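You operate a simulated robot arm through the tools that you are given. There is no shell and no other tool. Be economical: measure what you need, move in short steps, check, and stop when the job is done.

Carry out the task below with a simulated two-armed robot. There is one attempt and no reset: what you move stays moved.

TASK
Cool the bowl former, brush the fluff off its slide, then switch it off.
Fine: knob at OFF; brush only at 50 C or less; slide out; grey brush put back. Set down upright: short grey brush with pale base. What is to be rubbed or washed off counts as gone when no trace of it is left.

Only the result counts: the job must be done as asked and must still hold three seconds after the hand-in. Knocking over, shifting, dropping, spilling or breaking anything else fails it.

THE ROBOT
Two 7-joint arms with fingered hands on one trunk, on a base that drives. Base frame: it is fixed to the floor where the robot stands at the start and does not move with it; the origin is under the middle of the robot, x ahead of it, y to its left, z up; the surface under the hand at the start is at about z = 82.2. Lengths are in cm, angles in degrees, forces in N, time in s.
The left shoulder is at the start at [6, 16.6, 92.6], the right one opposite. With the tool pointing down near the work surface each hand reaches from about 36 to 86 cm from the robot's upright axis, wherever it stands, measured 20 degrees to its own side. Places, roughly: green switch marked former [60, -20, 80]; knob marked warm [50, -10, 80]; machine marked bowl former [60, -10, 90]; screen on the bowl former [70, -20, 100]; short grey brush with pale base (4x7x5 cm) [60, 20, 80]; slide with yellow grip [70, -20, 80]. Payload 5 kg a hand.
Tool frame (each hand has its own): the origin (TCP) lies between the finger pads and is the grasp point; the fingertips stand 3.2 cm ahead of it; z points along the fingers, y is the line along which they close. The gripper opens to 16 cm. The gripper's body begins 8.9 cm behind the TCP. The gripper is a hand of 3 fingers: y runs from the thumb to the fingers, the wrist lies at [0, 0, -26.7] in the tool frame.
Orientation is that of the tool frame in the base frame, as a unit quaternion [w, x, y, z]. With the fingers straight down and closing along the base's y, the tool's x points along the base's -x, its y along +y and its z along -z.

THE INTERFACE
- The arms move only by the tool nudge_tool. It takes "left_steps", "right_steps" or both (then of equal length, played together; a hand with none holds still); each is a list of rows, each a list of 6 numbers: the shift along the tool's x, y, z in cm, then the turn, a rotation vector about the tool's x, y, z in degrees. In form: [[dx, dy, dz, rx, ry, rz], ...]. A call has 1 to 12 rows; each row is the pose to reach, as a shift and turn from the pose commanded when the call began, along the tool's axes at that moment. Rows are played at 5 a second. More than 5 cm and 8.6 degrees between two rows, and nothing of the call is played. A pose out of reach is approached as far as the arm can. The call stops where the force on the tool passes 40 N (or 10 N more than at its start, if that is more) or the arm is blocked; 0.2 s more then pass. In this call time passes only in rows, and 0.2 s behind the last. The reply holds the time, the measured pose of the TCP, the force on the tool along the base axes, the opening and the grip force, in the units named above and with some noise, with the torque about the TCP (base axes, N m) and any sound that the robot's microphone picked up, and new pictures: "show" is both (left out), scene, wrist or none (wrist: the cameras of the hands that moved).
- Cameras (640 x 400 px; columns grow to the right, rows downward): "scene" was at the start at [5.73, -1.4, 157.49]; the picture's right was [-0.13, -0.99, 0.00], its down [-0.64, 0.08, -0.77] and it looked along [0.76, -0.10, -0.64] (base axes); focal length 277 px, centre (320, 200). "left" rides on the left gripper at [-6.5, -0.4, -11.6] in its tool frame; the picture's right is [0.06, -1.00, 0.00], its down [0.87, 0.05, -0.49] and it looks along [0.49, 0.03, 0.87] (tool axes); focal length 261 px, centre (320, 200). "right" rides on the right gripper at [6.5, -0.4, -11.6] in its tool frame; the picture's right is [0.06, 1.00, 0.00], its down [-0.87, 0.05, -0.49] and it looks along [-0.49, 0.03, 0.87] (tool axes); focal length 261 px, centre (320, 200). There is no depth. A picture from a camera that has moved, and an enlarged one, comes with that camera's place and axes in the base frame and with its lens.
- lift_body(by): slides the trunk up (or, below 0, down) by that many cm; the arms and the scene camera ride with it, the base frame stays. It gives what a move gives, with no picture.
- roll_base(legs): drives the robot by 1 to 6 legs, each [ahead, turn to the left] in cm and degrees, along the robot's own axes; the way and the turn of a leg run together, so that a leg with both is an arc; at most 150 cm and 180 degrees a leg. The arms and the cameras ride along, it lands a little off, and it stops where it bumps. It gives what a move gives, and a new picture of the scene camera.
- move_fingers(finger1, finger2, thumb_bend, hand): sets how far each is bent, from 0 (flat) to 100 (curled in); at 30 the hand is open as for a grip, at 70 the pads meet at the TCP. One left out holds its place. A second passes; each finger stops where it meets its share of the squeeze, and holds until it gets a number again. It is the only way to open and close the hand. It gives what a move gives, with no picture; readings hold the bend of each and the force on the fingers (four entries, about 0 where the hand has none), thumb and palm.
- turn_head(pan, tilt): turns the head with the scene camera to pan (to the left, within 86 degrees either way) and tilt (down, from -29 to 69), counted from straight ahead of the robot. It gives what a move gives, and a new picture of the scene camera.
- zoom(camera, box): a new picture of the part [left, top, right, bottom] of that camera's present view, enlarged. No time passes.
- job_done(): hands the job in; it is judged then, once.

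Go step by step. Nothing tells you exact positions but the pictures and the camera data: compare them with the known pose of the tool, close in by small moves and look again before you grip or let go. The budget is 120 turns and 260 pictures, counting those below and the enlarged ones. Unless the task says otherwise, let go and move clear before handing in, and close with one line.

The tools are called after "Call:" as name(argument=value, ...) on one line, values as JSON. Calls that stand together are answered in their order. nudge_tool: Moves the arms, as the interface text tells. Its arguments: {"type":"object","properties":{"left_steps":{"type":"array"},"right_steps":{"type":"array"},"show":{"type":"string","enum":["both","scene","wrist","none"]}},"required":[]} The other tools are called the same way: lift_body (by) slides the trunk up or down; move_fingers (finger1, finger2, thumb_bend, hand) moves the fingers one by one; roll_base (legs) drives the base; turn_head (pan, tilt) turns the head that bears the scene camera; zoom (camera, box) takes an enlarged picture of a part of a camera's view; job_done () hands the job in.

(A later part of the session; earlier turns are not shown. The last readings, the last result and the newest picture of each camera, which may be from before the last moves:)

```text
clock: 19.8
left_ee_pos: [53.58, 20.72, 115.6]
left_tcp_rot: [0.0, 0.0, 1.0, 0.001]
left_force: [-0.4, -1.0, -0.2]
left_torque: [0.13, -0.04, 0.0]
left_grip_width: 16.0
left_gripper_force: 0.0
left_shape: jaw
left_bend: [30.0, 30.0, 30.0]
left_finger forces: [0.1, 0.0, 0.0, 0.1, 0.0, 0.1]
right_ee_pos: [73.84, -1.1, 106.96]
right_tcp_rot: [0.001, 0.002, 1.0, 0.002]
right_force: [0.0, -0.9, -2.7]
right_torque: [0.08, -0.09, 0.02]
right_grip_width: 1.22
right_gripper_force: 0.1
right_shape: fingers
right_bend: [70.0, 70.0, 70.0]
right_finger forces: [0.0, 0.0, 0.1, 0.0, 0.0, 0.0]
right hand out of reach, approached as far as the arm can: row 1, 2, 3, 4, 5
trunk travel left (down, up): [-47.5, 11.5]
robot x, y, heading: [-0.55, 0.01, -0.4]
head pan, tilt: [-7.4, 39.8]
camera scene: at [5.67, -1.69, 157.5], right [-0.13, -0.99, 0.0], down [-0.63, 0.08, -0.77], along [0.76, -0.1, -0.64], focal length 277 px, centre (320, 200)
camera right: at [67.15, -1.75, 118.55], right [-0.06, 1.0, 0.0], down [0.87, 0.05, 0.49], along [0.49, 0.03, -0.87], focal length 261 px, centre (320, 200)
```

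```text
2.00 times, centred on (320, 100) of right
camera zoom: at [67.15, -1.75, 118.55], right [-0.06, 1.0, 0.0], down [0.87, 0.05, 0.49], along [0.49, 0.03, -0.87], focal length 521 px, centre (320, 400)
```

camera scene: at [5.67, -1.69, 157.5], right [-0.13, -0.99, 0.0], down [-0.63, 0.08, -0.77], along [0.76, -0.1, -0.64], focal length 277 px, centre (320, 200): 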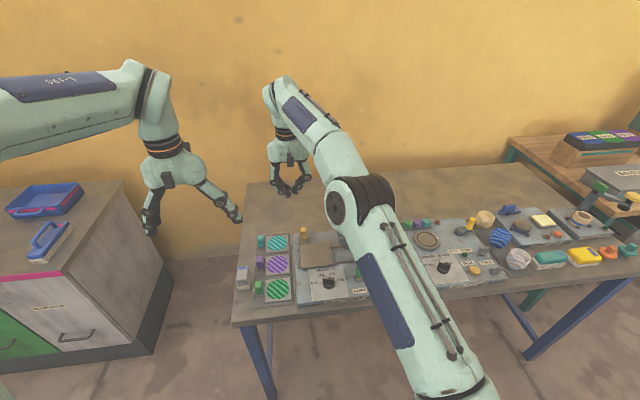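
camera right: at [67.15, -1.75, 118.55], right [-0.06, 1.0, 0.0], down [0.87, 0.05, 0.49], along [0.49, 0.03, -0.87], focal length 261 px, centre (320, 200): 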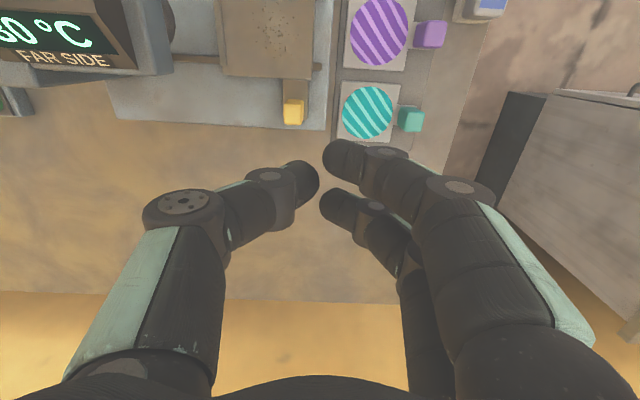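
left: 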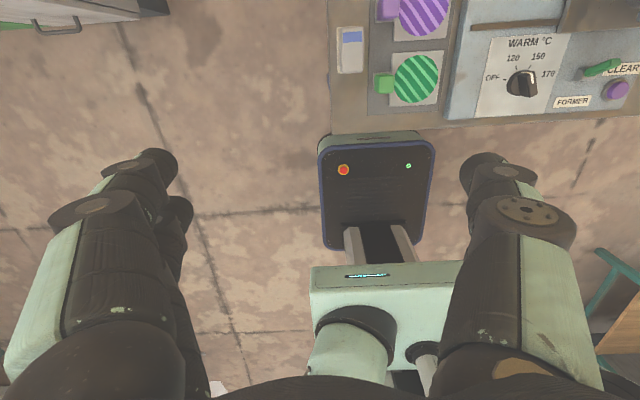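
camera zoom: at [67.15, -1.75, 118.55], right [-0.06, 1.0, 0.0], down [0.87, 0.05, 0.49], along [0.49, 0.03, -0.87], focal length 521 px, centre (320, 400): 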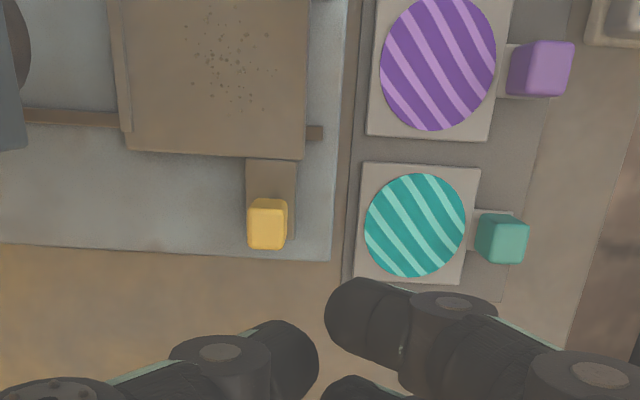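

30 °C and the slide is out by about 11 cm, but a bit of rail shows, so I can't be sure it's at its stop. I'll go behind the grip with closed fingers and push it gently toward +y to check.

Call:
nudge_tool(right_steps=[[2, -2, 0, 0, 0, 0], [4, -5, 0, 0, 0, 0], [5, -6.8, 0, 0, 0, 0]], show="wrist")

```text
clock: 20.6
left_ee_pos: [53.48, 21.12, 115.6]
left_tcp_rot: [0.0, 0.0, 1.0, 0.0]
left_force: [0.1, 0.4, -0.3]
left_torque: [0.04, -0.02, -0.01]
left_grip_width: 15.99
left_gripper_force: 0.0
left_shape: jaw
left_bend: [30.0, 30.0, 30.0]
left_finger forces: [0.1, 0.1, 0.0, 0.1, 0.0, 0.0]
right_ee_pos: [68.54, -7.77, 106.76]
right_tcp_rot: [0.001, 0.0, 1.0, 0.002]
right_force: [0.6, -0.9, -0.2]
right_torque: [0.02, -0.02, 0.0]
right_grip_width: 1.24
right_gripper_force: 0.0
right_shape: fingers
right_bend: [70.0, 70.0, 70.0]
right_finger forces: [0.0, 0.1, 0.0, 0.0, 0.0, 0.0]
trunk travel left (down, up): [-47.5, 11.5]
robot x, y, heading: [-0.08, -0.36, -0.1]
head pan, tilt: [-7.4, 39.8]
camera right: at [61.97, -8.25, 118.54], right [-0.06, 1.0, 0.0], down [0.87, 0.05, 0.49], along [0.49, 0.03, -0.87], focal length 261 px, centre (320, 200)
```

right: 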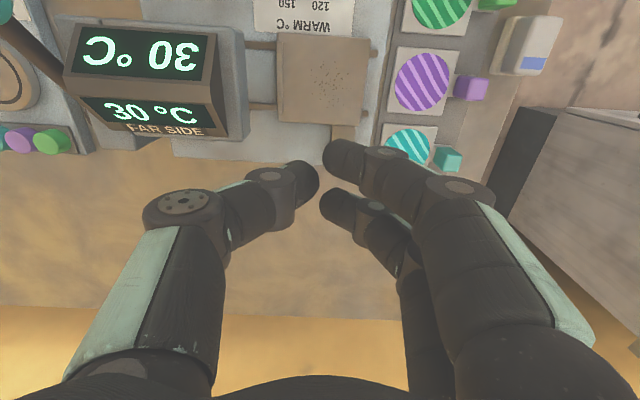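

Call:
nudge_tool(right_steps=[[-4, -0.6, 2, 0, 0, 0], [-5.3, -0.8, 6, 0, 0, 0], [-5.3, -0.8, 10, 0, 0, 0], [-5.3, -0.8, 14, 0, 0, 0], [-5.3, -0.8, 17, 0, 0, 0], [-5.3, -0.8, 19, 0, 0, 0]], show="wrist")

```text
clock: 22.0
left_ee_pos: [53.33, 20.98, 115.78]
left_tcp_rot: [0.0, 0.0, 1.0, -0.001]
left_force: [-0.1, -0.4, 0.5]
left_torque: [-0.03, -0.02, 0.01]
left_grip_width: 15.98
left_gripper_force: 0.0
left_shape: jaw
left_bend: [30.0, 30.0, 30.0]
left_finger forces: [0.0, 0.0, 0.0, 0.1, 0.1, 0.1]
right_ee_pos: [73.93, -8.56, 88.84]
right_tcp_rot: [0.006, 0.001, 1.0, 0.002]
right_force: [5.8, -3.7, 33.0]
right_torque: [0.96, -0.04, -0.14]
right_grip_width: 0.73
right_gripper_force: 16.0
right_shape: fingers
right_bend: [71.0, 71.0, 70.0]
right_finger forces: [13.6, 19.4, 0.0, 0.1, 0.0, 0.1]
trunk travel left (down, up): [-47.5, 11.5]
robot x, y, heading: [0.11, -0.03, -0.2]
head pan, tilt: [-7.4, 39.8]
camera right: at [67.21, -9.1, 100.43], right [-0.06, 1.0, 0.0], down [0.86, 0.05, 0.5], along [0.5, 0.03, -0.86], focal length 261 px, centre (320, 200)
```

right: 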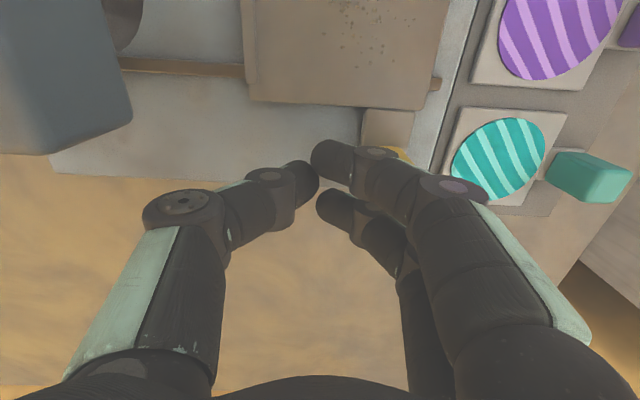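

The fingers' backs landed on the grip. I'll rise a little and go farther behind it.

Call:
nudge_tool(right_steps=[[0, 0, -2, 0, 0, 0], [0, -2.6, -2, 0, 0, 0], [0, -2.6, 0, 0, 0, 0], [0, -2.6, 1.0, 0, 0, 0]], show="wrist")

```text
clock: 23.0
left_ee_pos: [53.54, 21.02, 115.5]
left_tcp_rot: [0.0, 0.0, 1.0, 0.0]
left_force: [0.3, -0.2, -0.1]
left_torque: [-0.01, 0.0, 0.02]
left_grip_width: 15.96
left_gripper_force: 0.0
left_shape: jaw
left_bend: [30.0, 30.0, 30.0]
left_finger forces: [0.0, 0.0, 0.0, 0.0, 0.1, 0.0]
right_ee_pos: [73.76, -11.06, 87.05]
right_tcp_rot: [-0.001, 0.0, 1.0, 0.0]
right_force: [-0.3, 0.2, -0.1]
right_torque: [0.02, -0.01, 0.04]
right_grip_width: 1.2
right_gripper_force: 0.1
right_shape: fingers
right_bend: [70.0, 70.0, 70.0]
right_finger forces: [0.0, 0.1, 0.0, 0.0, 0.1, 0.0]
trunk travel left (down, up): [-47.5, 11.5]
robot x, y, heading: [0.07, 0.08, 0.0]
head pan, tilt: [-7.4, 39.8]
camera right: at [67.15, -11.67, 98.61], right [-0.06, 1.0, 0.0], down [0.87, 0.05, 0.49], along [0.49, 0.03, -0.87], focal length 261 px, centre (320, 200)
```

right: 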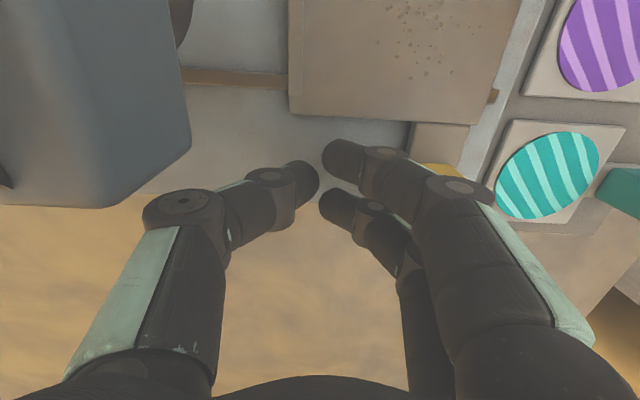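

Behind the grip now; pushing toward +y until there's resistance.

Call:
nudge_tool(right_steps=[[0, 1, 0, 0, 0, 0], [0, 2, 0, 0, 0, 0], [0, 2.7, 0, 0, 0, 0], [0, 3.2, 0, 0, 0, 0], [0, 3.7, 0, 0, 0, 0], [0, 4.2, 0, 0, 0, 0], [0, 4.7, 0, 0, 0, 0]], show="wrist")

```text
clock: 24.1
left_ee_pos: [53.45, 21.02, 115.52]
left_tcp_rot: [0.0, 0.0, 1.0, 0.001]
left_force: [0.4, -0.2, -0.2]
left_torque: [0.0, 0.0, 0.0]
left_grip_width: 15.98
left_gripper_force: 0.0
left_shape: jaw
left_bend: [30.0, 30.0, 30.0]
left_finger forces: [0.0, 0.0, 0.0, 0.1, 0.0, 0.1]
right_ee_pos: [74.13, -9.07, 87.25]
right_tcp_rot: [0.004, 0.004, 1.0, -0.006]
right_force: [2.2, -20.4, 12.5]
right_torque: [0.51, 0.07, 0.05]
right_grip_width: 0.41
right_gripper_force: 12.6
right_shape: fingers
right_bend: [71.0, 71.0, 69.0]
right_finger forces: [14.2, 10.8, 0.0, 0.0, 0.0, 0.0]
trunk travel left (down, up): [-47.5, 11.5]
robot x, y, heading: [-0.27, -0.09, -0.3]
head pan, tilt: [-7.4, 39.8]
stopped in row 5 (right hand): the force on the tool passed its limit at 42 N (the readings are from after the stop); the commanded pose is now the measured one
camera right: at [67.39, -9.32, 98.82], right [-0.05, 1.0, -0.01], down [0.87, 0.05, 0.5], along [0.5, 0.02, -0.87], focal length 261 px, centre (320, 200)
```

right: 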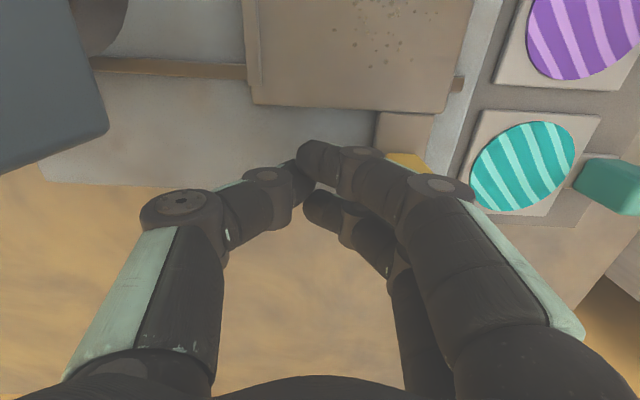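

The slide resisted 42 N, so it is at its stop, fully out. I'll back the right hand off and up, and turn the left hand by 90° so it can grip the brush lengthwise.

Call:
nudge_tool(right_steps=[[0, -1, 0, 0, 0, 0], [0, -1, -4, 0, 0, 0], [0, -1, -8, 0, 0, 0], [0, -1, -12, 0, 0, 0], [0, -1, -16, 0, 0, 0], [0, -1, -20, 0, 0, 0], [0, -2, -24, 0, 0, 0], [4, -5, -24, 0, 0, 0], [8, -8, -24, 0, 0, 0], [12, -11, -24, 0, 0, 0], [15, -14, -24, 0, 0, 0], [18, -17, -24, 0, 0, 0]], left_steps=[[0, 0, 0, 0, 0, -8], [0, 0, 0, 0, 0, -16], [0, 0, 0, 0, 0, -24], [0, 0, 0, 0, 0, -32], [0, 0, 0, 0, 0, -40], [0, 0, 0, 0, 0, -48], [0, 0, 0, 0, 0, -56], [0, 0, 0, 0, 0, -64], [0, 0, 0, 0, 0, -72], [0, 0, 0, 0, 0, -80], [0, 0, 0, 0, 0, -88], [0, 0, 0, 0, 0, -90]], show="none")

Call:
nudge_tool(right_steps=[[2, -4, 0, 0, 0, 0], [4, -7, 0, 0, 0, 0]], left_steps=[[3, 0, 0, 0, 0, 0], [5, -5, 0, 0, 0, 0]], show="both")

Call:
zoom(camera="scene", box=[230, 205, 400, 311])

```text
clock: 26.7
left_ee_pos: [53.48, 20.97, 115.71]
left_tcp_rot: [-0.001, 0.708, -0.706, 0.001]
left_force: [-0.5, -0.6, 0.4]
left_torque: [0.02, -0.04, 0.0]
left_grip_width: 16.0
left_gripper_force: 0.0
left_shape: jaw
left_bend: [30.0, 30.0, 30.0]
left_finger forces: [0.0, 0.0, 0.0, 0.1, 0.1, 0.1]
right_ee_pos: [55.74, -25.26, 110.88]
right_tcp_rot: [0.001, 0.003, 1.0, -0.004]
right_force: [-0.9, -0.6, 0.6]
right_torque: [0.02, -0.03, 0.01]
right_grip_width: 1.21
right_gripper_force: 0.1
right_shape: fingers
right_bend: [70.0, 70.0, 70.0]
right_finger forces: [0.0, 0.1, 0.0, 0.1, 0.0, 0.1]
trunk travel left (down, up): [-47.5, 11.5]
robot x, y, heading: [0.15, -0.25, -0.3]
head pan, tilt: [-7.4, 39.8]
```

```text
refused: row 2 steps farther than a row can; nothing moved
```

```text
3.76 times, centred on (315, 258) of scene
camera zoom: at [5.6, -1.56, 157.5], right [-0.13, -0.99, 0.0], down [-0.63, 0.09, -0.77], along [0.76, -0.1, -0.64], focal length 1043 px, centre (339, -18)
```

zoom: 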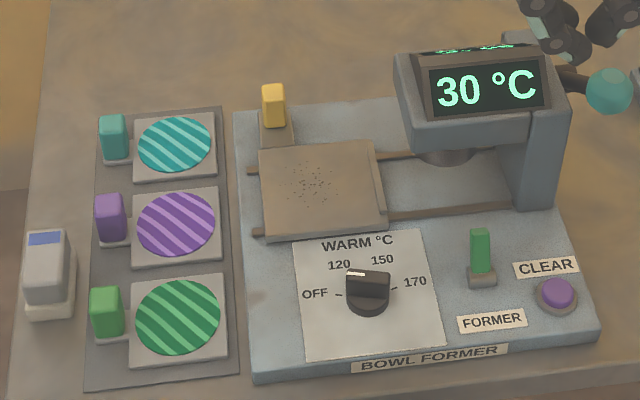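

The slide is out with fluff at about [64.7, -7.1]. Next the left hand goes over the brush near [60, 16].

Call:
nudge_tool(right_steps=[[2, -3, 0, 0, 0, 0], [4, -6, 0, 0, 0, 0], [4, -6, 0, 0, 0, 0], [4, -6, 0, 0, 0, 0], [4, -6, 0, 0, 0, 0]], left_steps=[[2.5, -3, 0, 0, 0, 0], [5.2, -6.5, 0, 0, 0, 0], [5.2, -6.5, 4, 0, 0, 0], [5.2, -6.5, 8, 0, 0, 0], [5.2, -6.5, 12, 0, 0, 0]], show="both")

Call:
zoom(camera="left", box=[200, 60, 440, 210])

```text
clock: 27.9
left_ee_pos: [59.71, 15.75, 103.5]
left_tcp_rot: [0.0, -0.707, 0.708, 0.0]
left_force: [0.1, 0.3, -0.5]
left_torque: [0.01, 0.01, -0.04]
left_grip_width: 16.01
left_gripper_force: 0.1
left_shape: jaw
left_bend: [30.0, 30.0, 30.0]
left_finger forces: [0.1, 0.1, 0.1, 0.0, 0.0, 0.0]
right_ee_pos: [51.83, -31.09, 111.09]
right_tcp_rot: [0.001, 0.002, 1.0, -0.004]
right_force: [-0.4, -0.1, 0.8]
right_torque: [-0.01, 0.01, 0.0]
right_grip_width: 1.23
right_gripper_force: 0.1
right_shape: fingers
right_bend: [70.0, 70.0, 70.0]
right_finger forces: [0.0, 0.0, 0.0, 0.0, 0.1, 0.2]
trunk travel left (down, up): [-47.5, 11.5]
robot x, y, heading: [0.25, 0.02, -0.3]
head pan, tilt: [-7.4, 39.8]
camera scene: at [5.76, -1.45, 157.5], right [-0.13, -0.99, 0.0], down [-0.64, 0.09, -0.77], along [0.76, -0.1, -0.64], focal length 277 px, centre (320, 200)
camera right: at [45.24, -31.54, 122.69], right [-0.06, 1.0, -0.01], down [0.87, 0.05, 0.49], along [0.49, 0.02, -0.87], focal length 261 px, centre (320, 200)
camera left: at [60.27, 22.3, 115.02], right [1.0, -0.06, 0.0], down [-0.06, -0.87, 0.49], along [-0.03, -0.49, -0.87], focal length 261 px, centre (320, 200)
```

scene: 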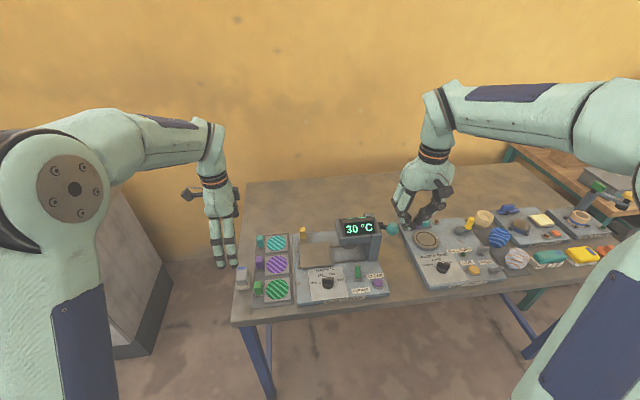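
right: 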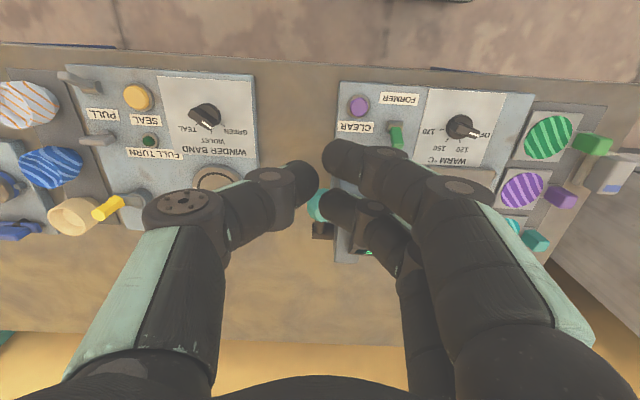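
left: 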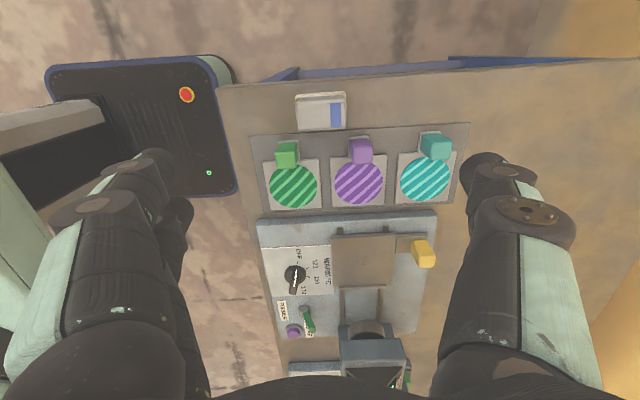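

```text
2.67 times, centred on (320, 135) of left
camera zoom: at [60.27, 22.3, 115.02], right [1.0, -0.06, 0.0], down [-0.06, -0.87, 0.49], along [-0.03, -0.49, -0.87], focal length 695 px, centre (320, 373)
```

zoom: 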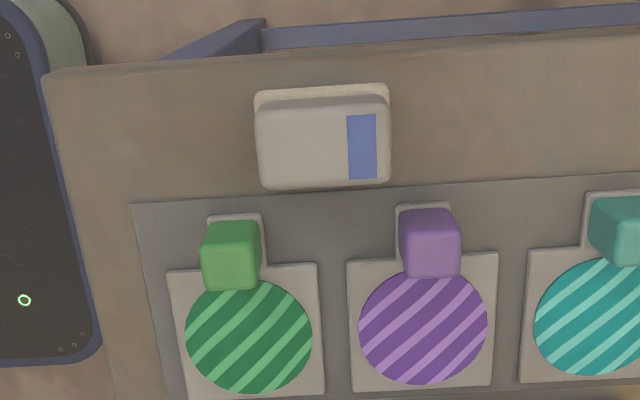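

The brush is at about [60.1, 16.4]; I'll align and go down around it.

Call:
nudge_tool(left_steps=[[-0.6, -0.4, 3, 0, 0, 0], [-0.6, -0.4, 7, 0, 0, 0], [-0.6, -0.4, 11, 0, 0, 0], [-0.6, -0.4, 14, 0, 0, 0]], show="both")

Call:
zoom(camera="scene", box=[190, 205, 330, 305])

```text
clock: 28.9
left_ee_pos: [60.58, 16.42, 89.43]
left_tcp_rot: [0.0, -0.707, 0.707, 0.0]
left_force: [-0.8, -0.1, -0.5]
left_torque: [0.04, 0.05, 0.0]
left_grip_width: 15.99
left_gripper_force: 0.0
left_shape: jaw
left_bend: [30.0, 30.0, 30.0]
left_finger forces: [0.1, 0.0, 0.1, 0.0, 0.0, 0.0]
right_ee_pos: [51.9, -31.09, 110.98]
right_tcp_rot: [0.002, 0.003, 1.0, -0.003]
right_force: [0.2, 0.4, 0.4]
right_torque: [0.0, 0.02, -0.02]
right_grip_width: 1.22
right_gripper_force: 0.0
right_shape: fingers
right_bend: [70.0, 70.0, 70.0]
right_finger forces: [0.0, 0.0, 0.0, 0.0, 0.0, 0.1]
trunk travel left (down, up): [-47.5, 11.5]
robot x, y, heading: [-0.15, 0.22, -0.2]
head pan, tilt: [-7.4, 39.8]
camera scene: at [5.75, -1.49, 157.5], right [-0.13, -0.99, 0.0], down [-0.64, 0.09, -0.77], along [0.76, -0.1, -0.64], focal length 277 px, centre (320, 200)
camera left: at [60.95, 22.93, 100.91], right [1.0, -0.06, 0.0], down [-0.05, -0.87, 0.49], along [-0.03, -0.49, -0.87], focal length 261 px, centre (320, 200)
```

scene: 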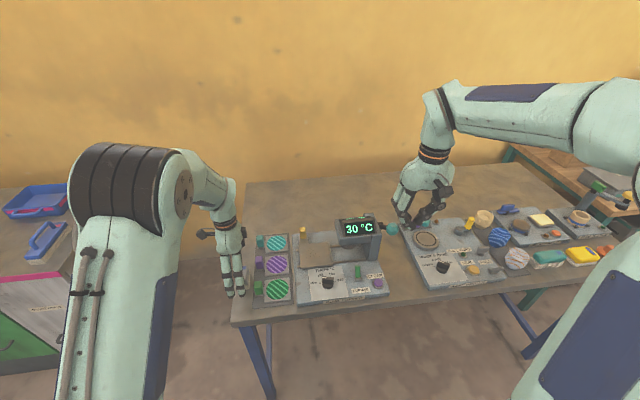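
left: 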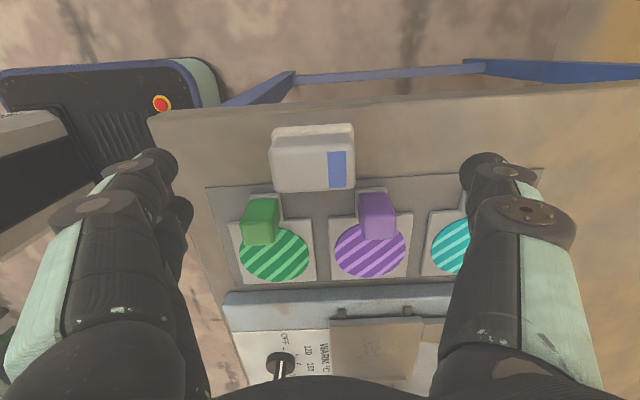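

```text
4.00 times, centred on (260, 255) of scene
camera zoom: at [5.75, -1.49, 157.5], right [-0.13, -0.99, 0.0], down [-0.64, 0.09, -0.77], along [0.76, -0.1, -0.64], focal length 1108 px, centre (560, -20)
```

zoom: 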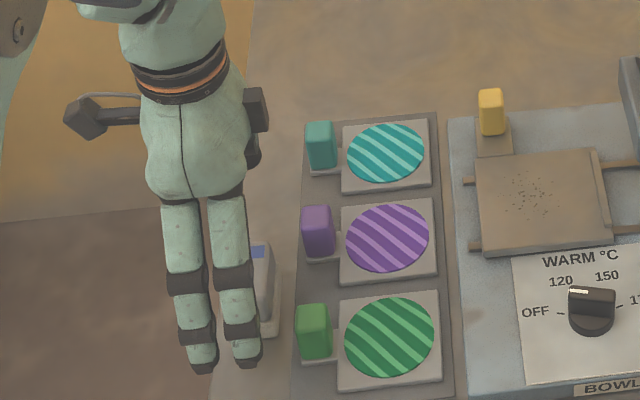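

The brush lies centred between the fingers. Going down the last 3.3 cm.

Call:
nudge_tool(left_steps=[[0.1, 0.3, 1.5, 0, 0, 0], [0.1, 0.3, 2.6, 0, 0, 0], [0.1, 0.3, 3.4, 0, 0, 0]], show="wrist")

Call:
zoom(camera="scene", box=[190, 205, 330, 305])

```text
clock: 29.7
left_ee_pos: [60.24, 16.3, 86.14]
left_tcp_rot: [0.0, 0.707, -0.707, 0.001]
left_force: [-0.1, 0.2, -0.5]
left_torque: [0.01, -0.01, -0.01]
left_grip_width: 15.97
left_gripper_force: 0.2
left_shape: jaw
left_bend: [30.0, 30.0, 30.0]
left_finger forces: [0.0, 0.1, 0.1, 0.0, 0.0, 0.1]
right_ee_pos: [51.84, -31.12, 111.05]
right_tcp_rot: [0.002, 0.002, 1.0, -0.004]
right_force: [-0.3, 0.1, -0.4]
right_torque: [-0.02, 0.01, 0.05]
right_grip_width: 1.22
right_gripper_force: 0.0
right_shape: fingers
right_bend: [70.0, 70.0, 70.0]
right_finger forces: [0.0, 0.0, 0.0, 0.0, 0.1, 0.1]
trunk travel left (down, up): [-47.5, 11.5]
robot x, y, heading: [-0.18, 0.15, -0.2]
head pan, tilt: [-7.4, 39.8]
camera left: at [60.63, 22.87, 97.62], right [1.0, -0.06, 0.0], down [-0.05, -0.87, 0.49], along [-0.03, -0.49, -0.87], focal length 261 px, centre (320, 200)
```

left: 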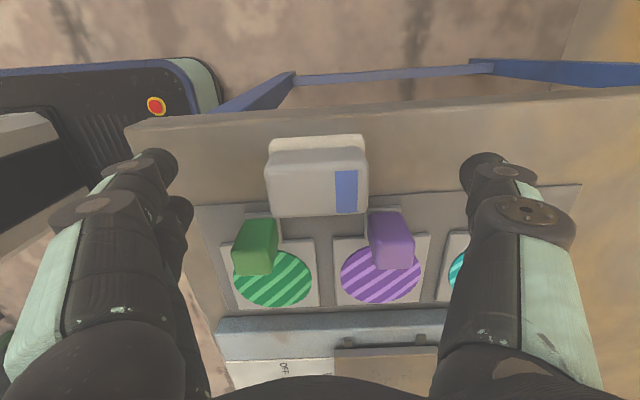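

```text
4.00 times, centred on (260, 255) of scene
camera zoom: at [5.73, -1.48, 157.49], right [-0.13, -0.99, 0.0], down [-0.64, 0.09, -0.77], along [0.76, -0.1, -0.64], focal length 1108 px, centre (560, -20)
```

zoom: 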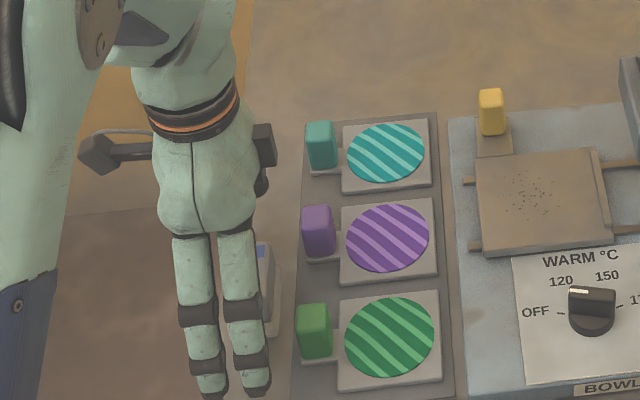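

Comparing both cameras, the table is lower here than I assumed (about z 79.5) and the brush top is at about 84.5. I'll go down another 2.8 cm.

Call:
nudge_tool(left_steps=[[0.1, 0.1, 1, 0, 0, 0], [0.1, 0.1, 2, 0, 0, 0], [0.1, 0.1, 2.8, 0, 0, 0]], show="wrist")

```text
clock: 30.5
left_ee_pos: [60.04, 16.28, 83.23]
left_tcp_rot: [0.0, 0.707, -0.707, 0.0]
left_force: [0.7, -1.3, 0.3]
left_torque: [-0.01, 0.0, -0.01]
left_grip_width: 15.98
left_gripper_force: 0.0
left_shape: jaw
left_bend: [30.0, 30.0, 30.0]
left_finger forces: [0.0, 0.0, 0.1, 0.0, 0.0, 0.0]
right_ee_pos: [51.83, -31.11, 111.05]
right_tcp_rot: [0.002, 0.002, 1.0, -0.004]
right_force: [0.8, -0.1, -1.3]
right_torque: [0.02, -0.03, 0.02]
right_grip_width: 1.23
right_gripper_force: 0.1
right_shape: fingers
right_bend: [70.0, 70.0, 70.0]
right_finger forces: [0.0, 0.1, 0.1, 0.0, 0.0, 0.1]
trunk travel left (down, up): [-47.5, 11.5]
robot x, y, heading: [-0.5, -0.24, -0.2]
head pan, tilt: [-7.4, 39.8]
camera left: at [60.51, 22.77, 94.76], right [1.0, -0.06, 0.0], down [-0.05, -0.87, 0.49], along [-0.03, -0.49, -0.87], focal length 261 px, centre (320, 200)
```

left: 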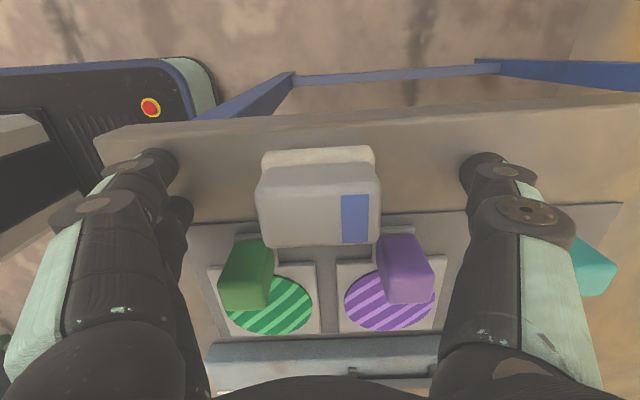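

The brush body is level with the pads. Closing the left hand.

Call:
move_fingers(hand="left", finger1=70, finger2=70, thumb_bend=70)

Call:
zoom(camera="left", box=[160, 80, 480, 280])

```text
clock: 31.0
left_ee_pos: [60.42, 16.08, 83.87]
left_tcp_rot: [-0.002, 0.708, -0.707, 0.005]
left_force: [-4.0, -2.0, 26.7]
left_torque: [-0.01, 1.63, 0.09]
left_grip_width: 6.57
left_gripper_force: 28.3
left_shape: fingers
left_bend: [60.0, 59.0, 65.0]
left_finger forces: [21.0, 21.4, 0.0, 0.0, 14.5, 0.0]
right_ee_pos: [51.79, -31.06, 111.21]
right_tcp_rot: [0.002, 0.002, 1.0, -0.003]
right_force: [-0.7, -0.3, 0.6]
right_torque: [-0.05, 0.06, -0.02]
right_grip_width: 1.23
right_gripper_force: 0.0
right_shape: fingers
right_bend: [70.0, 70.0, 70.0]
right_finger forces: [0.0, 0.0, 0.1, 0.0, 0.1, 0.0]
trunk travel left (down, up): [-47.5, 11.5]
robot x, y, heading: [0.1, 0.27, -0.3]
head pan, tilt: [-7.4, 39.8]
stopped (left hand): the force on the tool passed its limit at 44 N (the readings are from after the stop); the commanded pose is now the measured one
```

```text
2.00 times, centred on (320, 180) of left
camera zoom: at [60.72, 22.66, 95.35], right [1.0, -0.06, 0.01], down [-0.06, -0.87, 0.5], along [-0.02, -0.49, -0.87], focal length 521 px, centre (320, 240)
```

zoom: 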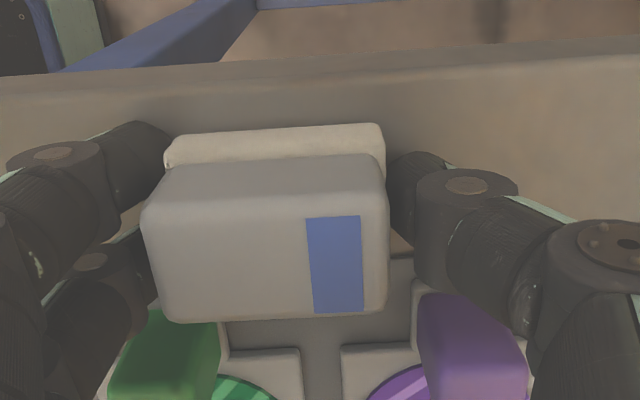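

The curling tips touched the table while closing. I'll rise 1.2 cm and close again.

Call:
nudge_tool(left_steps=[[0, 0, -1.0, 0, 0, 0]], show="none")

Call:
move_fingers(hand="left", finger1=75, finger2=75, thumb_bend=75)

Call:
zoom(camera="left", box=[160, 80, 480, 280])

```text
clock: 31.4
left_ee_pos: [60.31, 16.34, 84.47]
left_tcp_rot: [-0.001, 0.707, -0.707, 0.003]
left_force: [0.2, -0.2, -0.3]
left_torque: [0.02, -0.02, 0.01]
left_grip_width: 6.53
left_gripper_force: 17.1
left_shape: fingers
left_bend: [60.0, 59.0, 65.0]
left_finger forces: [8.5, 8.5, 0.1, 0.1, 17.0, 0.0]
right_ee_pos: [51.81, -31.15, 111.02]
right_tcp_rot: [0.002, 0.003, 1.0, -0.003]
right_force: [0.3, 1.1, -0.1]
right_torque: [0.04, -0.01, -0.03]
right_grip_width: 1.2
right_gripper_force: 0.1
right_shape: fingers
right_bend: [70.0, 70.0, 70.0]
right_finger forces: [0.1, 0.0, 0.1, 0.0, 0.0, 0.0]
trunk travel left (down, up): [-47.5, 11.5]
robot x, y, heading: [0.13, 0.06, -0.1]
head pan, tilt: [-7.4, 39.8]
```

```text
clock: 32.4
left_ee_pos: [60.48, 16.23, 84.59]
left_tcp_rot: [0.001, -0.707, 0.707, -0.002]
left_force: [-0.1, -0.1, -0.9]
left_torque: [-0.02, 0.02, 0.0]
left_grip_width: 6.53
left_gripper_force: 20.9
left_shape: fingers
left_bend: [56.0, 55.0, 67.0]
left_finger forces: [10.4, 10.3, 0.0, 0.0, 20.7, 0.1]
right_ee_pos: [52.0, -31.13, 111.02]
right_tcp_rot: [0.001, 0.003, 1.0, -0.003]
right_force: [-0.2, -0.1, 0.4]
right_torque: [0.03, -0.01, 0.0]
right_grip_width: 1.23
right_gripper_force: 0.1
right_shape: fingers
right_bend: [70.0, 70.0, 70.0]
right_finger forces: [0.1, 0.0, 0.0, 0.0, 0.0, 0.1]
trunk travel left (down, up): [-47.5, 11.5]
robot x, y, heading: [-0.06, -0.12, -0.1]
head pan, tilt: [-7.4, 39.8]
```

```text
2.00 times, centred on (320, 180) of left
camera zoom: at [60.72, 22.83, 96.09], right [1.0, -0.06, 0.01], down [-0.06, -0.87, 0.49], along [-0.02, -0.49, -0.87], focal length 521 px, centre (320, 240)
```

zoom: 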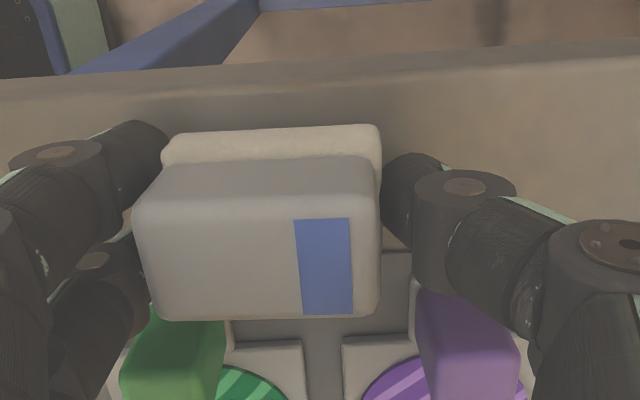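

The brush is held (6.5 cm wide, about 20 N). I'll lift it and carry it over the slide.

Call:
nudge_tool(left_steps=[[0, 0, -3, 0, 0, 0], [0, 0, -7, 0, 0, 0], [0, 0, -11, 0, 0, 0], [4, -1, -11, 0, 0, 0], [8, -2, -11, 0, 0, 0], [12, -3, -11, 0, 0, 0], [16, -4, -11, 0, 0, 0], [20, -4.3, -11, 0, 0, 0], [22.2, -4.3, -11, 0, 0, 0]], show="both")

Call:
zoom(camera="scene", box=[240, 185, 400, 285])

```text
clock: 34.4
left_ee_pos: [64.7, -6.02, 95.85]
left_tcp_rot: [0.0, -0.707, 0.707, -0.003]
left_force: [0.8, 0.3, -0.2]
left_torque: [-0.01, -0.06, 0.03]
left_grip_width: 6.49
left_gripper_force: 20.6
left_shape: fingers
left_bend: [56.0, 55.0, 67.0]
left_finger forces: [10.2, 10.2, 0.0, 0.0, 20.5, 0.1]
right_ee_pos: [51.8, -31.04, 111.01]
right_tcp_rot: [0.002, 0.003, 1.0, -0.004]
right_force: [0.4, 1.1, -0.1]
right_torque: [0.01, -0.01, -0.01]
right_grip_width: 1.2
right_gripper_force: 0.1
right_shape: fingers
right_bend: [70.0, 70.0, 70.0]
right_finger forces: [0.0, 0.0, 0.0, 0.0, 0.1, 0.1]
trunk travel left (down, up): [-47.5, 11.5]
robot x, y, heading: [-0.33, 0.04, -0.2]
head pan, tilt: [-7.4, 39.8]
camera scene: at [5.73, -1.5, 157.49], right [-0.13, -0.99, 0.0], down [-0.64, 0.09, -0.77], along [0.76, -0.1, -0.64], focal length 277 px, centre (320, 200)
camera left: at [64.88, 0.52, 107.31], right [1.0, -0.06, 0.01], down [-0.06, -0.87, 0.49], along [-0.02, -0.49, -0.87], focal length 261 px, centre (320, 200)
```

scene: 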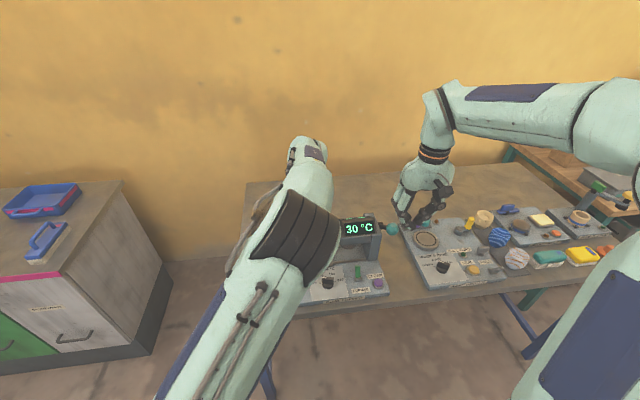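
left: 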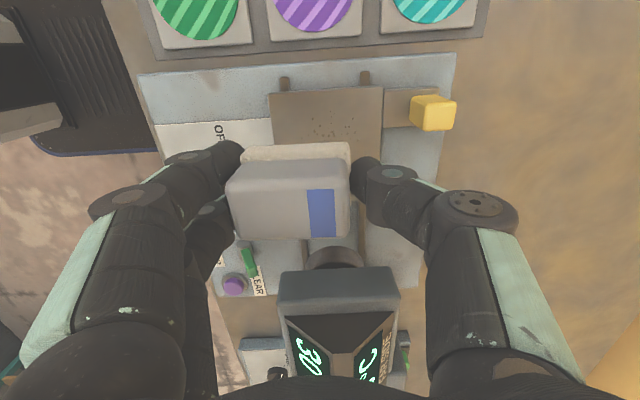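

```text
4.00 times, centred on (320, 235) of scene
camera zoom: at [5.73, -1.5, 157.49], right [-0.13, -0.99, 0.0], down [-0.64, 0.09, -0.77], along [0.76, -0.1, -0.64], focal length 1108 px, centre (320, 60)
```

zoom: 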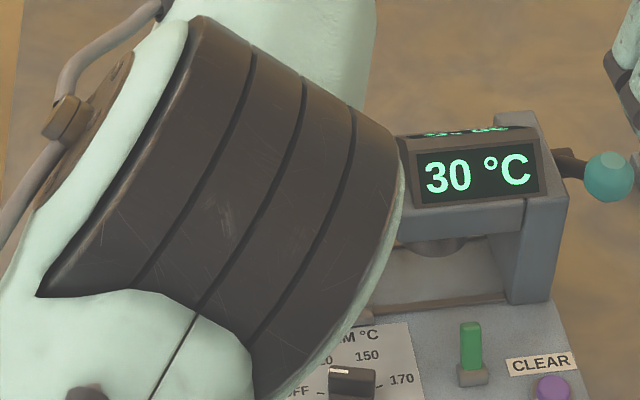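

The brush is held upright with its centre about 1.5 cm nearer the robot than the TCP. I'll move to the fluff's right side (y about -8) and go down until it touches.

Call:
nudge_tool(left_steps=[[1.1, -1.2, 0, 0, 0, 0], [2.2, -2.3, 2, 0, 0, 0], [2.2, -2.3, 4, 0, 0, 0], [2.2, -2.3, 5.5, 0, 0, 0], [2.2, -2.3, 6.2, 0, 0, 0]], show="wrist")

```text
clock: 35.6
left_ee_pos: [66.72, -8.2, 89.56]
left_tcp_rot: [-0.002, 0.707, -0.707, 0.004]
left_force: [0.8, -0.1, -0.2]
left_torque: [0.02, -0.04, -0.01]
left_grip_width: 6.53
left_gripper_force: 20.5
left_shape: fingers
left_bend: [56.0, 55.0, 67.0]
left_finger forces: [10.3, 10.3, 0.0, 0.1, 20.5, 0.0]
right_ee_pos: [51.96, -31.11, 111.06]
right_tcp_rot: [0.002, 0.003, 1.0, -0.004]
right_force: [0.1, -0.3, -0.5]
right_torque: [0.0, -0.03, 0.01]
right_grip_width: 1.22
right_gripper_force: 0.1
right_shape: fingers
right_bend: [70.0, 70.0, 70.0]
right_finger forces: [0.0, 0.0, 0.0, 0.1, 0.0, 0.0]
trunk travel left (down, up): [-47.5, 11.5]
robot x, y, heading: [-0.05, -0.18, -0.1]
head pan, tilt: [-7.4, 39.8]
camera left: at [67.19, -1.59, 101.04], right [1.0, -0.06, 0.01], down [-0.06, -0.87, 0.49], along [-0.02, -0.49, -0.87], focal length 261 px, centre (320, 200)
```

left: 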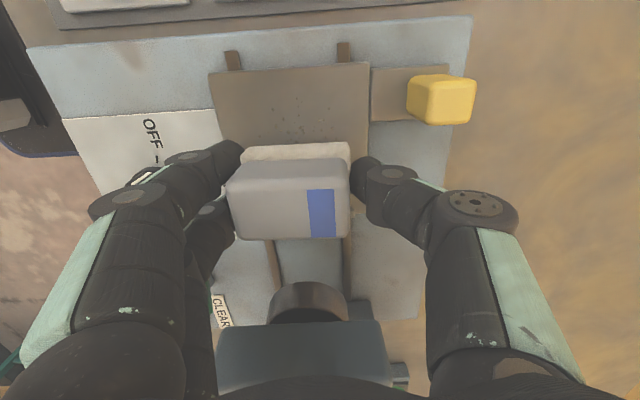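

Well aligned over the fluff. Lowering gently to contact.

Call:
nudge_tool(left_steps=[[0, 0, 0.3, 0, 0, 0], [0, 0, 0.6, 0, 0, 0], [0, 0, 0.9, 0, 0, 0], [0, 0, 1.1, 0, 0, 0]], show="none")

```text
clock: 36.6
left_ee_pos: [67.05, -8.15, 88.49]
left_tcp_rot: [-0.002, 0.708, -0.707, 0.004]
left_force: [0.2, 0.2, -1.0]
left_torque: [-0.02, -0.01, -0.01]
left_grip_width: 6.52
left_gripper_force: 21.0
left_shape: fingers
left_bend: [56.0, 55.0, 67.0]
left_finger forces: [10.2, 10.2, 0.0, 0.1, 20.5, 0.0]
right_ee_pos: [51.86, -31.23, 111.03]
right_tcp_rot: [0.003, 0.003, 1.0, -0.004]
right_force: [0.2, 0.1, -0.8]
right_torque: [0.02, -0.01, 0.03]
right_grip_width: 1.21
right_gripper_force: 0.0
right_shape: fingers
right_bend: [70.0, 70.0, 70.0]
right_finger forces: [0.0, 0.1, 0.1, 0.0, 0.0, 0.0]
trunk travel left (down, up): [-47.5, 11.5]
robot x, y, heading: [0.3, 0.03, -0.2]
head pan, tilt: [-7.4, 39.8]
```

Call:
nudge_tool(left_steps=[[0, 0, 0.2, 0, 0, 0], [0, 0, 0.4, 0, 0, 0], [0, 0, 0.5, 0, 0, 0]], show="none")

```text
clock: 37.4
left_ee_pos: [66.95, -8.16, 88.0]
left_tcp_rot: [-0.002, 0.708, -0.707, 0.003]
left_force: [-0.2, -0.6, -0.3]
left_torque: [-0.01, 0.0, 0.04]
left_grip_width: 6.49
left_gripper_force: 19.9
left_shape: fingers
left_bend: [56.0, 55.0, 67.0]
left_finger forces: [10.3, 10.3, 0.1, 0.1, 20.5, 0.0]
right_ee_pos: [51.74, -31.19, 111.18]
right_tcp_rot: [0.002, 0.004, 1.0, -0.004]
right_force: [0.2, 0.0, -0.4]
right_torque: [-0.02, -0.01, -0.01]
right_grip_width: 1.22
right_gripper_force: 0.1
right_shape: fingers
right_bend: [70.0, 70.0, 70.0]
right_finger forces: [0.1, 0.0, 0.1, 0.1, 0.1, 0.0]
trunk travel left (down, up): [-47.5, 11.5]
robot x, y, heading: [0.21, 0.01, -0.5]
head pan, tilt: [-7.4, 39.8]
```

Call:
nudge_tool(left_steps=[[0, 0, 0.2, 0, 0, 0], [0, 0, 0.4, 0, 0, 0], [0, 0, 0.5, 0, 0, 0]], show="wrist")

```text
clock: 38.2
left_ee_pos: [66.93, -8.29, 87.49]
left_tcp_rot: [0.002, -0.707, 0.707, -0.004]
left_force: [0.0, 0.5, 3.1]
left_torque: [0.02, 0.2, -0.03]
left_grip_width: 6.49
left_gripper_force: 22.3
left_shape: fingers
left_bend: [56.0, 55.0, 67.0]
left_finger forces: [11.2, 12.3, 0.0, 0.0, 20.3, 0.1]
right_ee_pos: [51.95, -31.09, 111.08]
right_tcp_rot: [0.002, 0.004, 1.0, -0.003]
right_force: [0.2, -0.1, 0.2]
right_torque: [0.02, -0.01, 0.0]
right_grip_width: 1.23
right_gripper_force: 0.0
right_shape: fingers
right_bend: [70.0, 70.0, 70.0]
right_finger forces: [0.1, 0.0, 0.0, 0.0, 0.1, 0.1]
trunk travel left (down, up): [-47.5, 11.5]
robot x, y, heading: [-0.02, -0.07, -0.2]
head pan, tilt: [-7.4, 39.8]
camera left: at [67.27, -1.7, 99.05], right [1.0, -0.06, 0.01], down [-0.06, -0.87, 0.49], along [-0.02, -0.49, -0.87], focal length 261 px, centre (320, 200)
```

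left: 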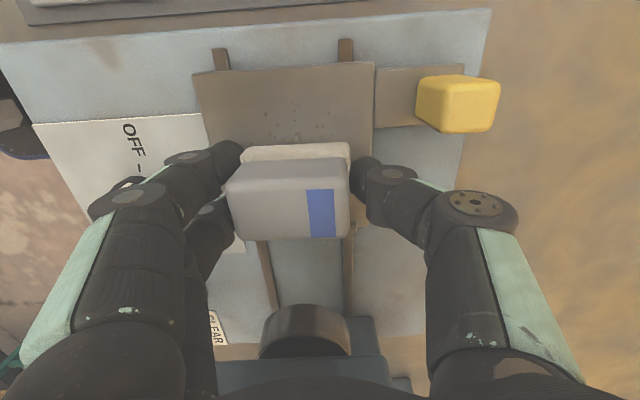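

Contact at about TCP z 87.5. I'll press slightly more and stroke along y over the fluff.

Call:
nudge_tool(left_steps=[[0, 0, 0.15, 0, 0, 0], [-1, 0, 0.15, 0, 0, 0], [-2, 0, 0.15, 0, 0, 0], [-3, 0, 0.15, 0, 0, 0], [-4, 0, 0.15, 0, 0, 0], [-3, 0, 0.15, 0, 0, 0], [-2, 0, 0.15, 0, 0, 0], [-1, 0, 0.15, 0, 0, 0], [0, 0, 0.15, 0, 0, 0]], show="wrist")

Call:
zoom(camera="left", box=[180, 40, 420, 190])

```text
clock: 40.2
left_ee_pos: [66.82, -8.3, 87.59]
left_tcp_rot: [0.002, -0.707, 0.707, -0.005]
left_force: [3.8, 0.3, 35.7]
left_torque: [0.09, 1.81, -0.03]
left_grip_width: 6.46
left_gripper_force: 40.4
left_shape: fingers
left_bend: [57.0, 57.0, 68.0]
left_finger forces: [29.0, 29.3, 0.1, 0.0, 22.7, 0.1]
right_ee_pos: [51.76, -31.15, 111.06]
right_tcp_rot: [0.003, 0.002, 1.0, -0.003]
right_force: [-0.4, 0.6, 0.2]
right_torque: [0.01, -0.02, -0.01]
right_grip_width: 1.21
right_gripper_force: 0.1
right_shape: fingers
right_bend: [70.0, 70.0, 70.0]
right_finger forces: [0.0, 0.0, 0.1, 0.0, 0.1, 0.0]
trunk travel left (down, up): [-47.5, 11.5]
robot x, y, heading: [-0.22, 0.26, -0.3]
head pan, tilt: [-7.4, 39.8]
camera left: at [67.14, -1.7, 98.99], right [1.0, -0.06, 0.01], down [-0.06, -0.87, 0.49], along [-0.02, -0.49, -0.87], focal length 261 px, centre (320, 200)
```

left: 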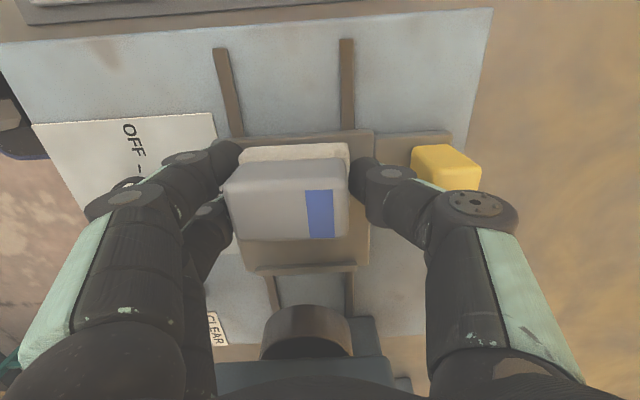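

```text
2.67 times, centred on (300, 115) of left
camera zoom: at [67.14, -1.7, 98.99], right [1.0, -0.06, 0.01], down [-0.06, -0.87, 0.49], along [-0.02, -0.49, -0.87], focal length 695 px, centre (373, 427)
```

zoom: 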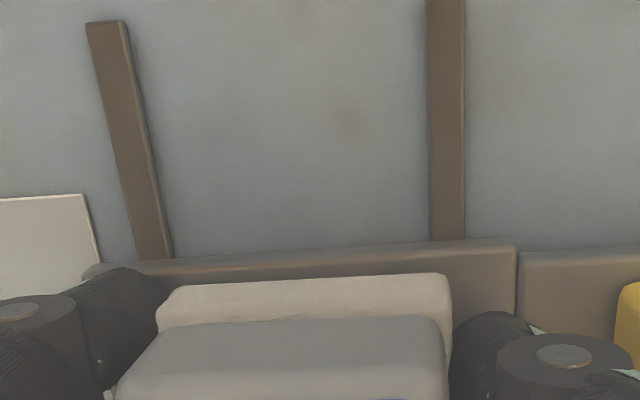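

The slide got dragged in by the return stroke, so strokes along x or lifted returns are better. First I'll drag it back to its stop with the same contact, then lift and look.

Call:
nudge_tool(left_steps=[[-1, 0, 0.05, 0, 0, 0], [-2, 0, 0.05, 0, 0, 0], [-3, 0, 0.05, 0, 0, 0], [-4, 0, 0.05, 0, 0, 0], [-5, 0, 0.05, 0, 0, 0]], show="wrist")

Call:
zoom(camera="scene", box=[240, 185, 400, 285])

```text
clock: 41.4
left_ee_pos: [66.62, -3.5, 87.49]
left_tcp_rot: [0.001, -0.706, 0.708, -0.007]
left_force: [-0.3, -13.9, 42.7]
left_torque: [-0.51, 2.33, 0.72]
left_grip_width: 6.5
left_gripper_force: 41.0
left_shape: fingers
left_bend: [59.0, 58.0, 68.0]
left_finger forces: [30.9, 32.2, 0.0, 0.0, 19.9, 0.0]
right_ee_pos: [51.68, -31.31, 111.12]
right_tcp_rot: [0.002, 0.002, 1.0, -0.003]
right_force: [-0.1, 0.0, -0.1]
right_torque: [0.0, 0.0, -0.01]
right_grip_width: 1.21
right_gripper_force: 0.0
right_shape: fingers
right_bend: [70.0, 70.0, 70.0]
right_finger forces: [0.0, 0.1, 0.0, 0.0, 0.0, 0.0]
trunk travel left (down, up): [-47.5, 11.5]
robot x, y, heading: [-0.04, -0.15, -0.6]
head pan, tilt: [-7.4, 39.8]
camera left: at [66.95, 3.14, 98.93], right [1.0, -0.06, 0.01], down [-0.06, -0.87, 0.5], along [-0.02, -0.5, -0.87], focal length 261 px, centre (320, 200)
```

left: 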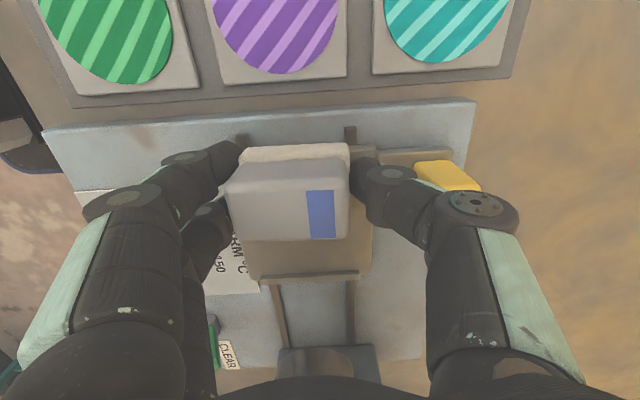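

```text
4.00 times, centred on (320, 235) of scene
camera zoom: at [5.4, -1.52, 157.51], right [-0.14, -0.99, 0.0], down [-0.63, 0.09, -0.77], along [0.76, -0.1, -0.64], focal length 1108 px, centre (320, 60)
```

zoom: 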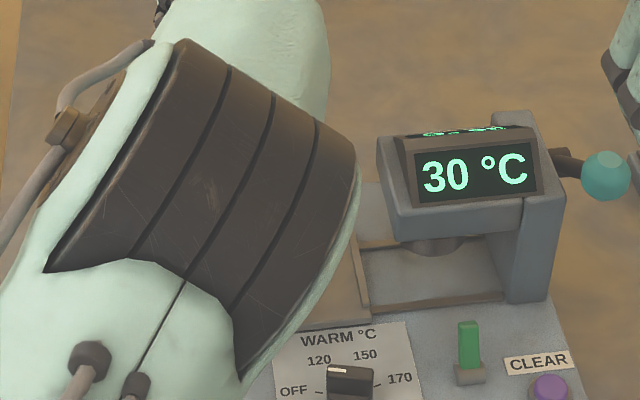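

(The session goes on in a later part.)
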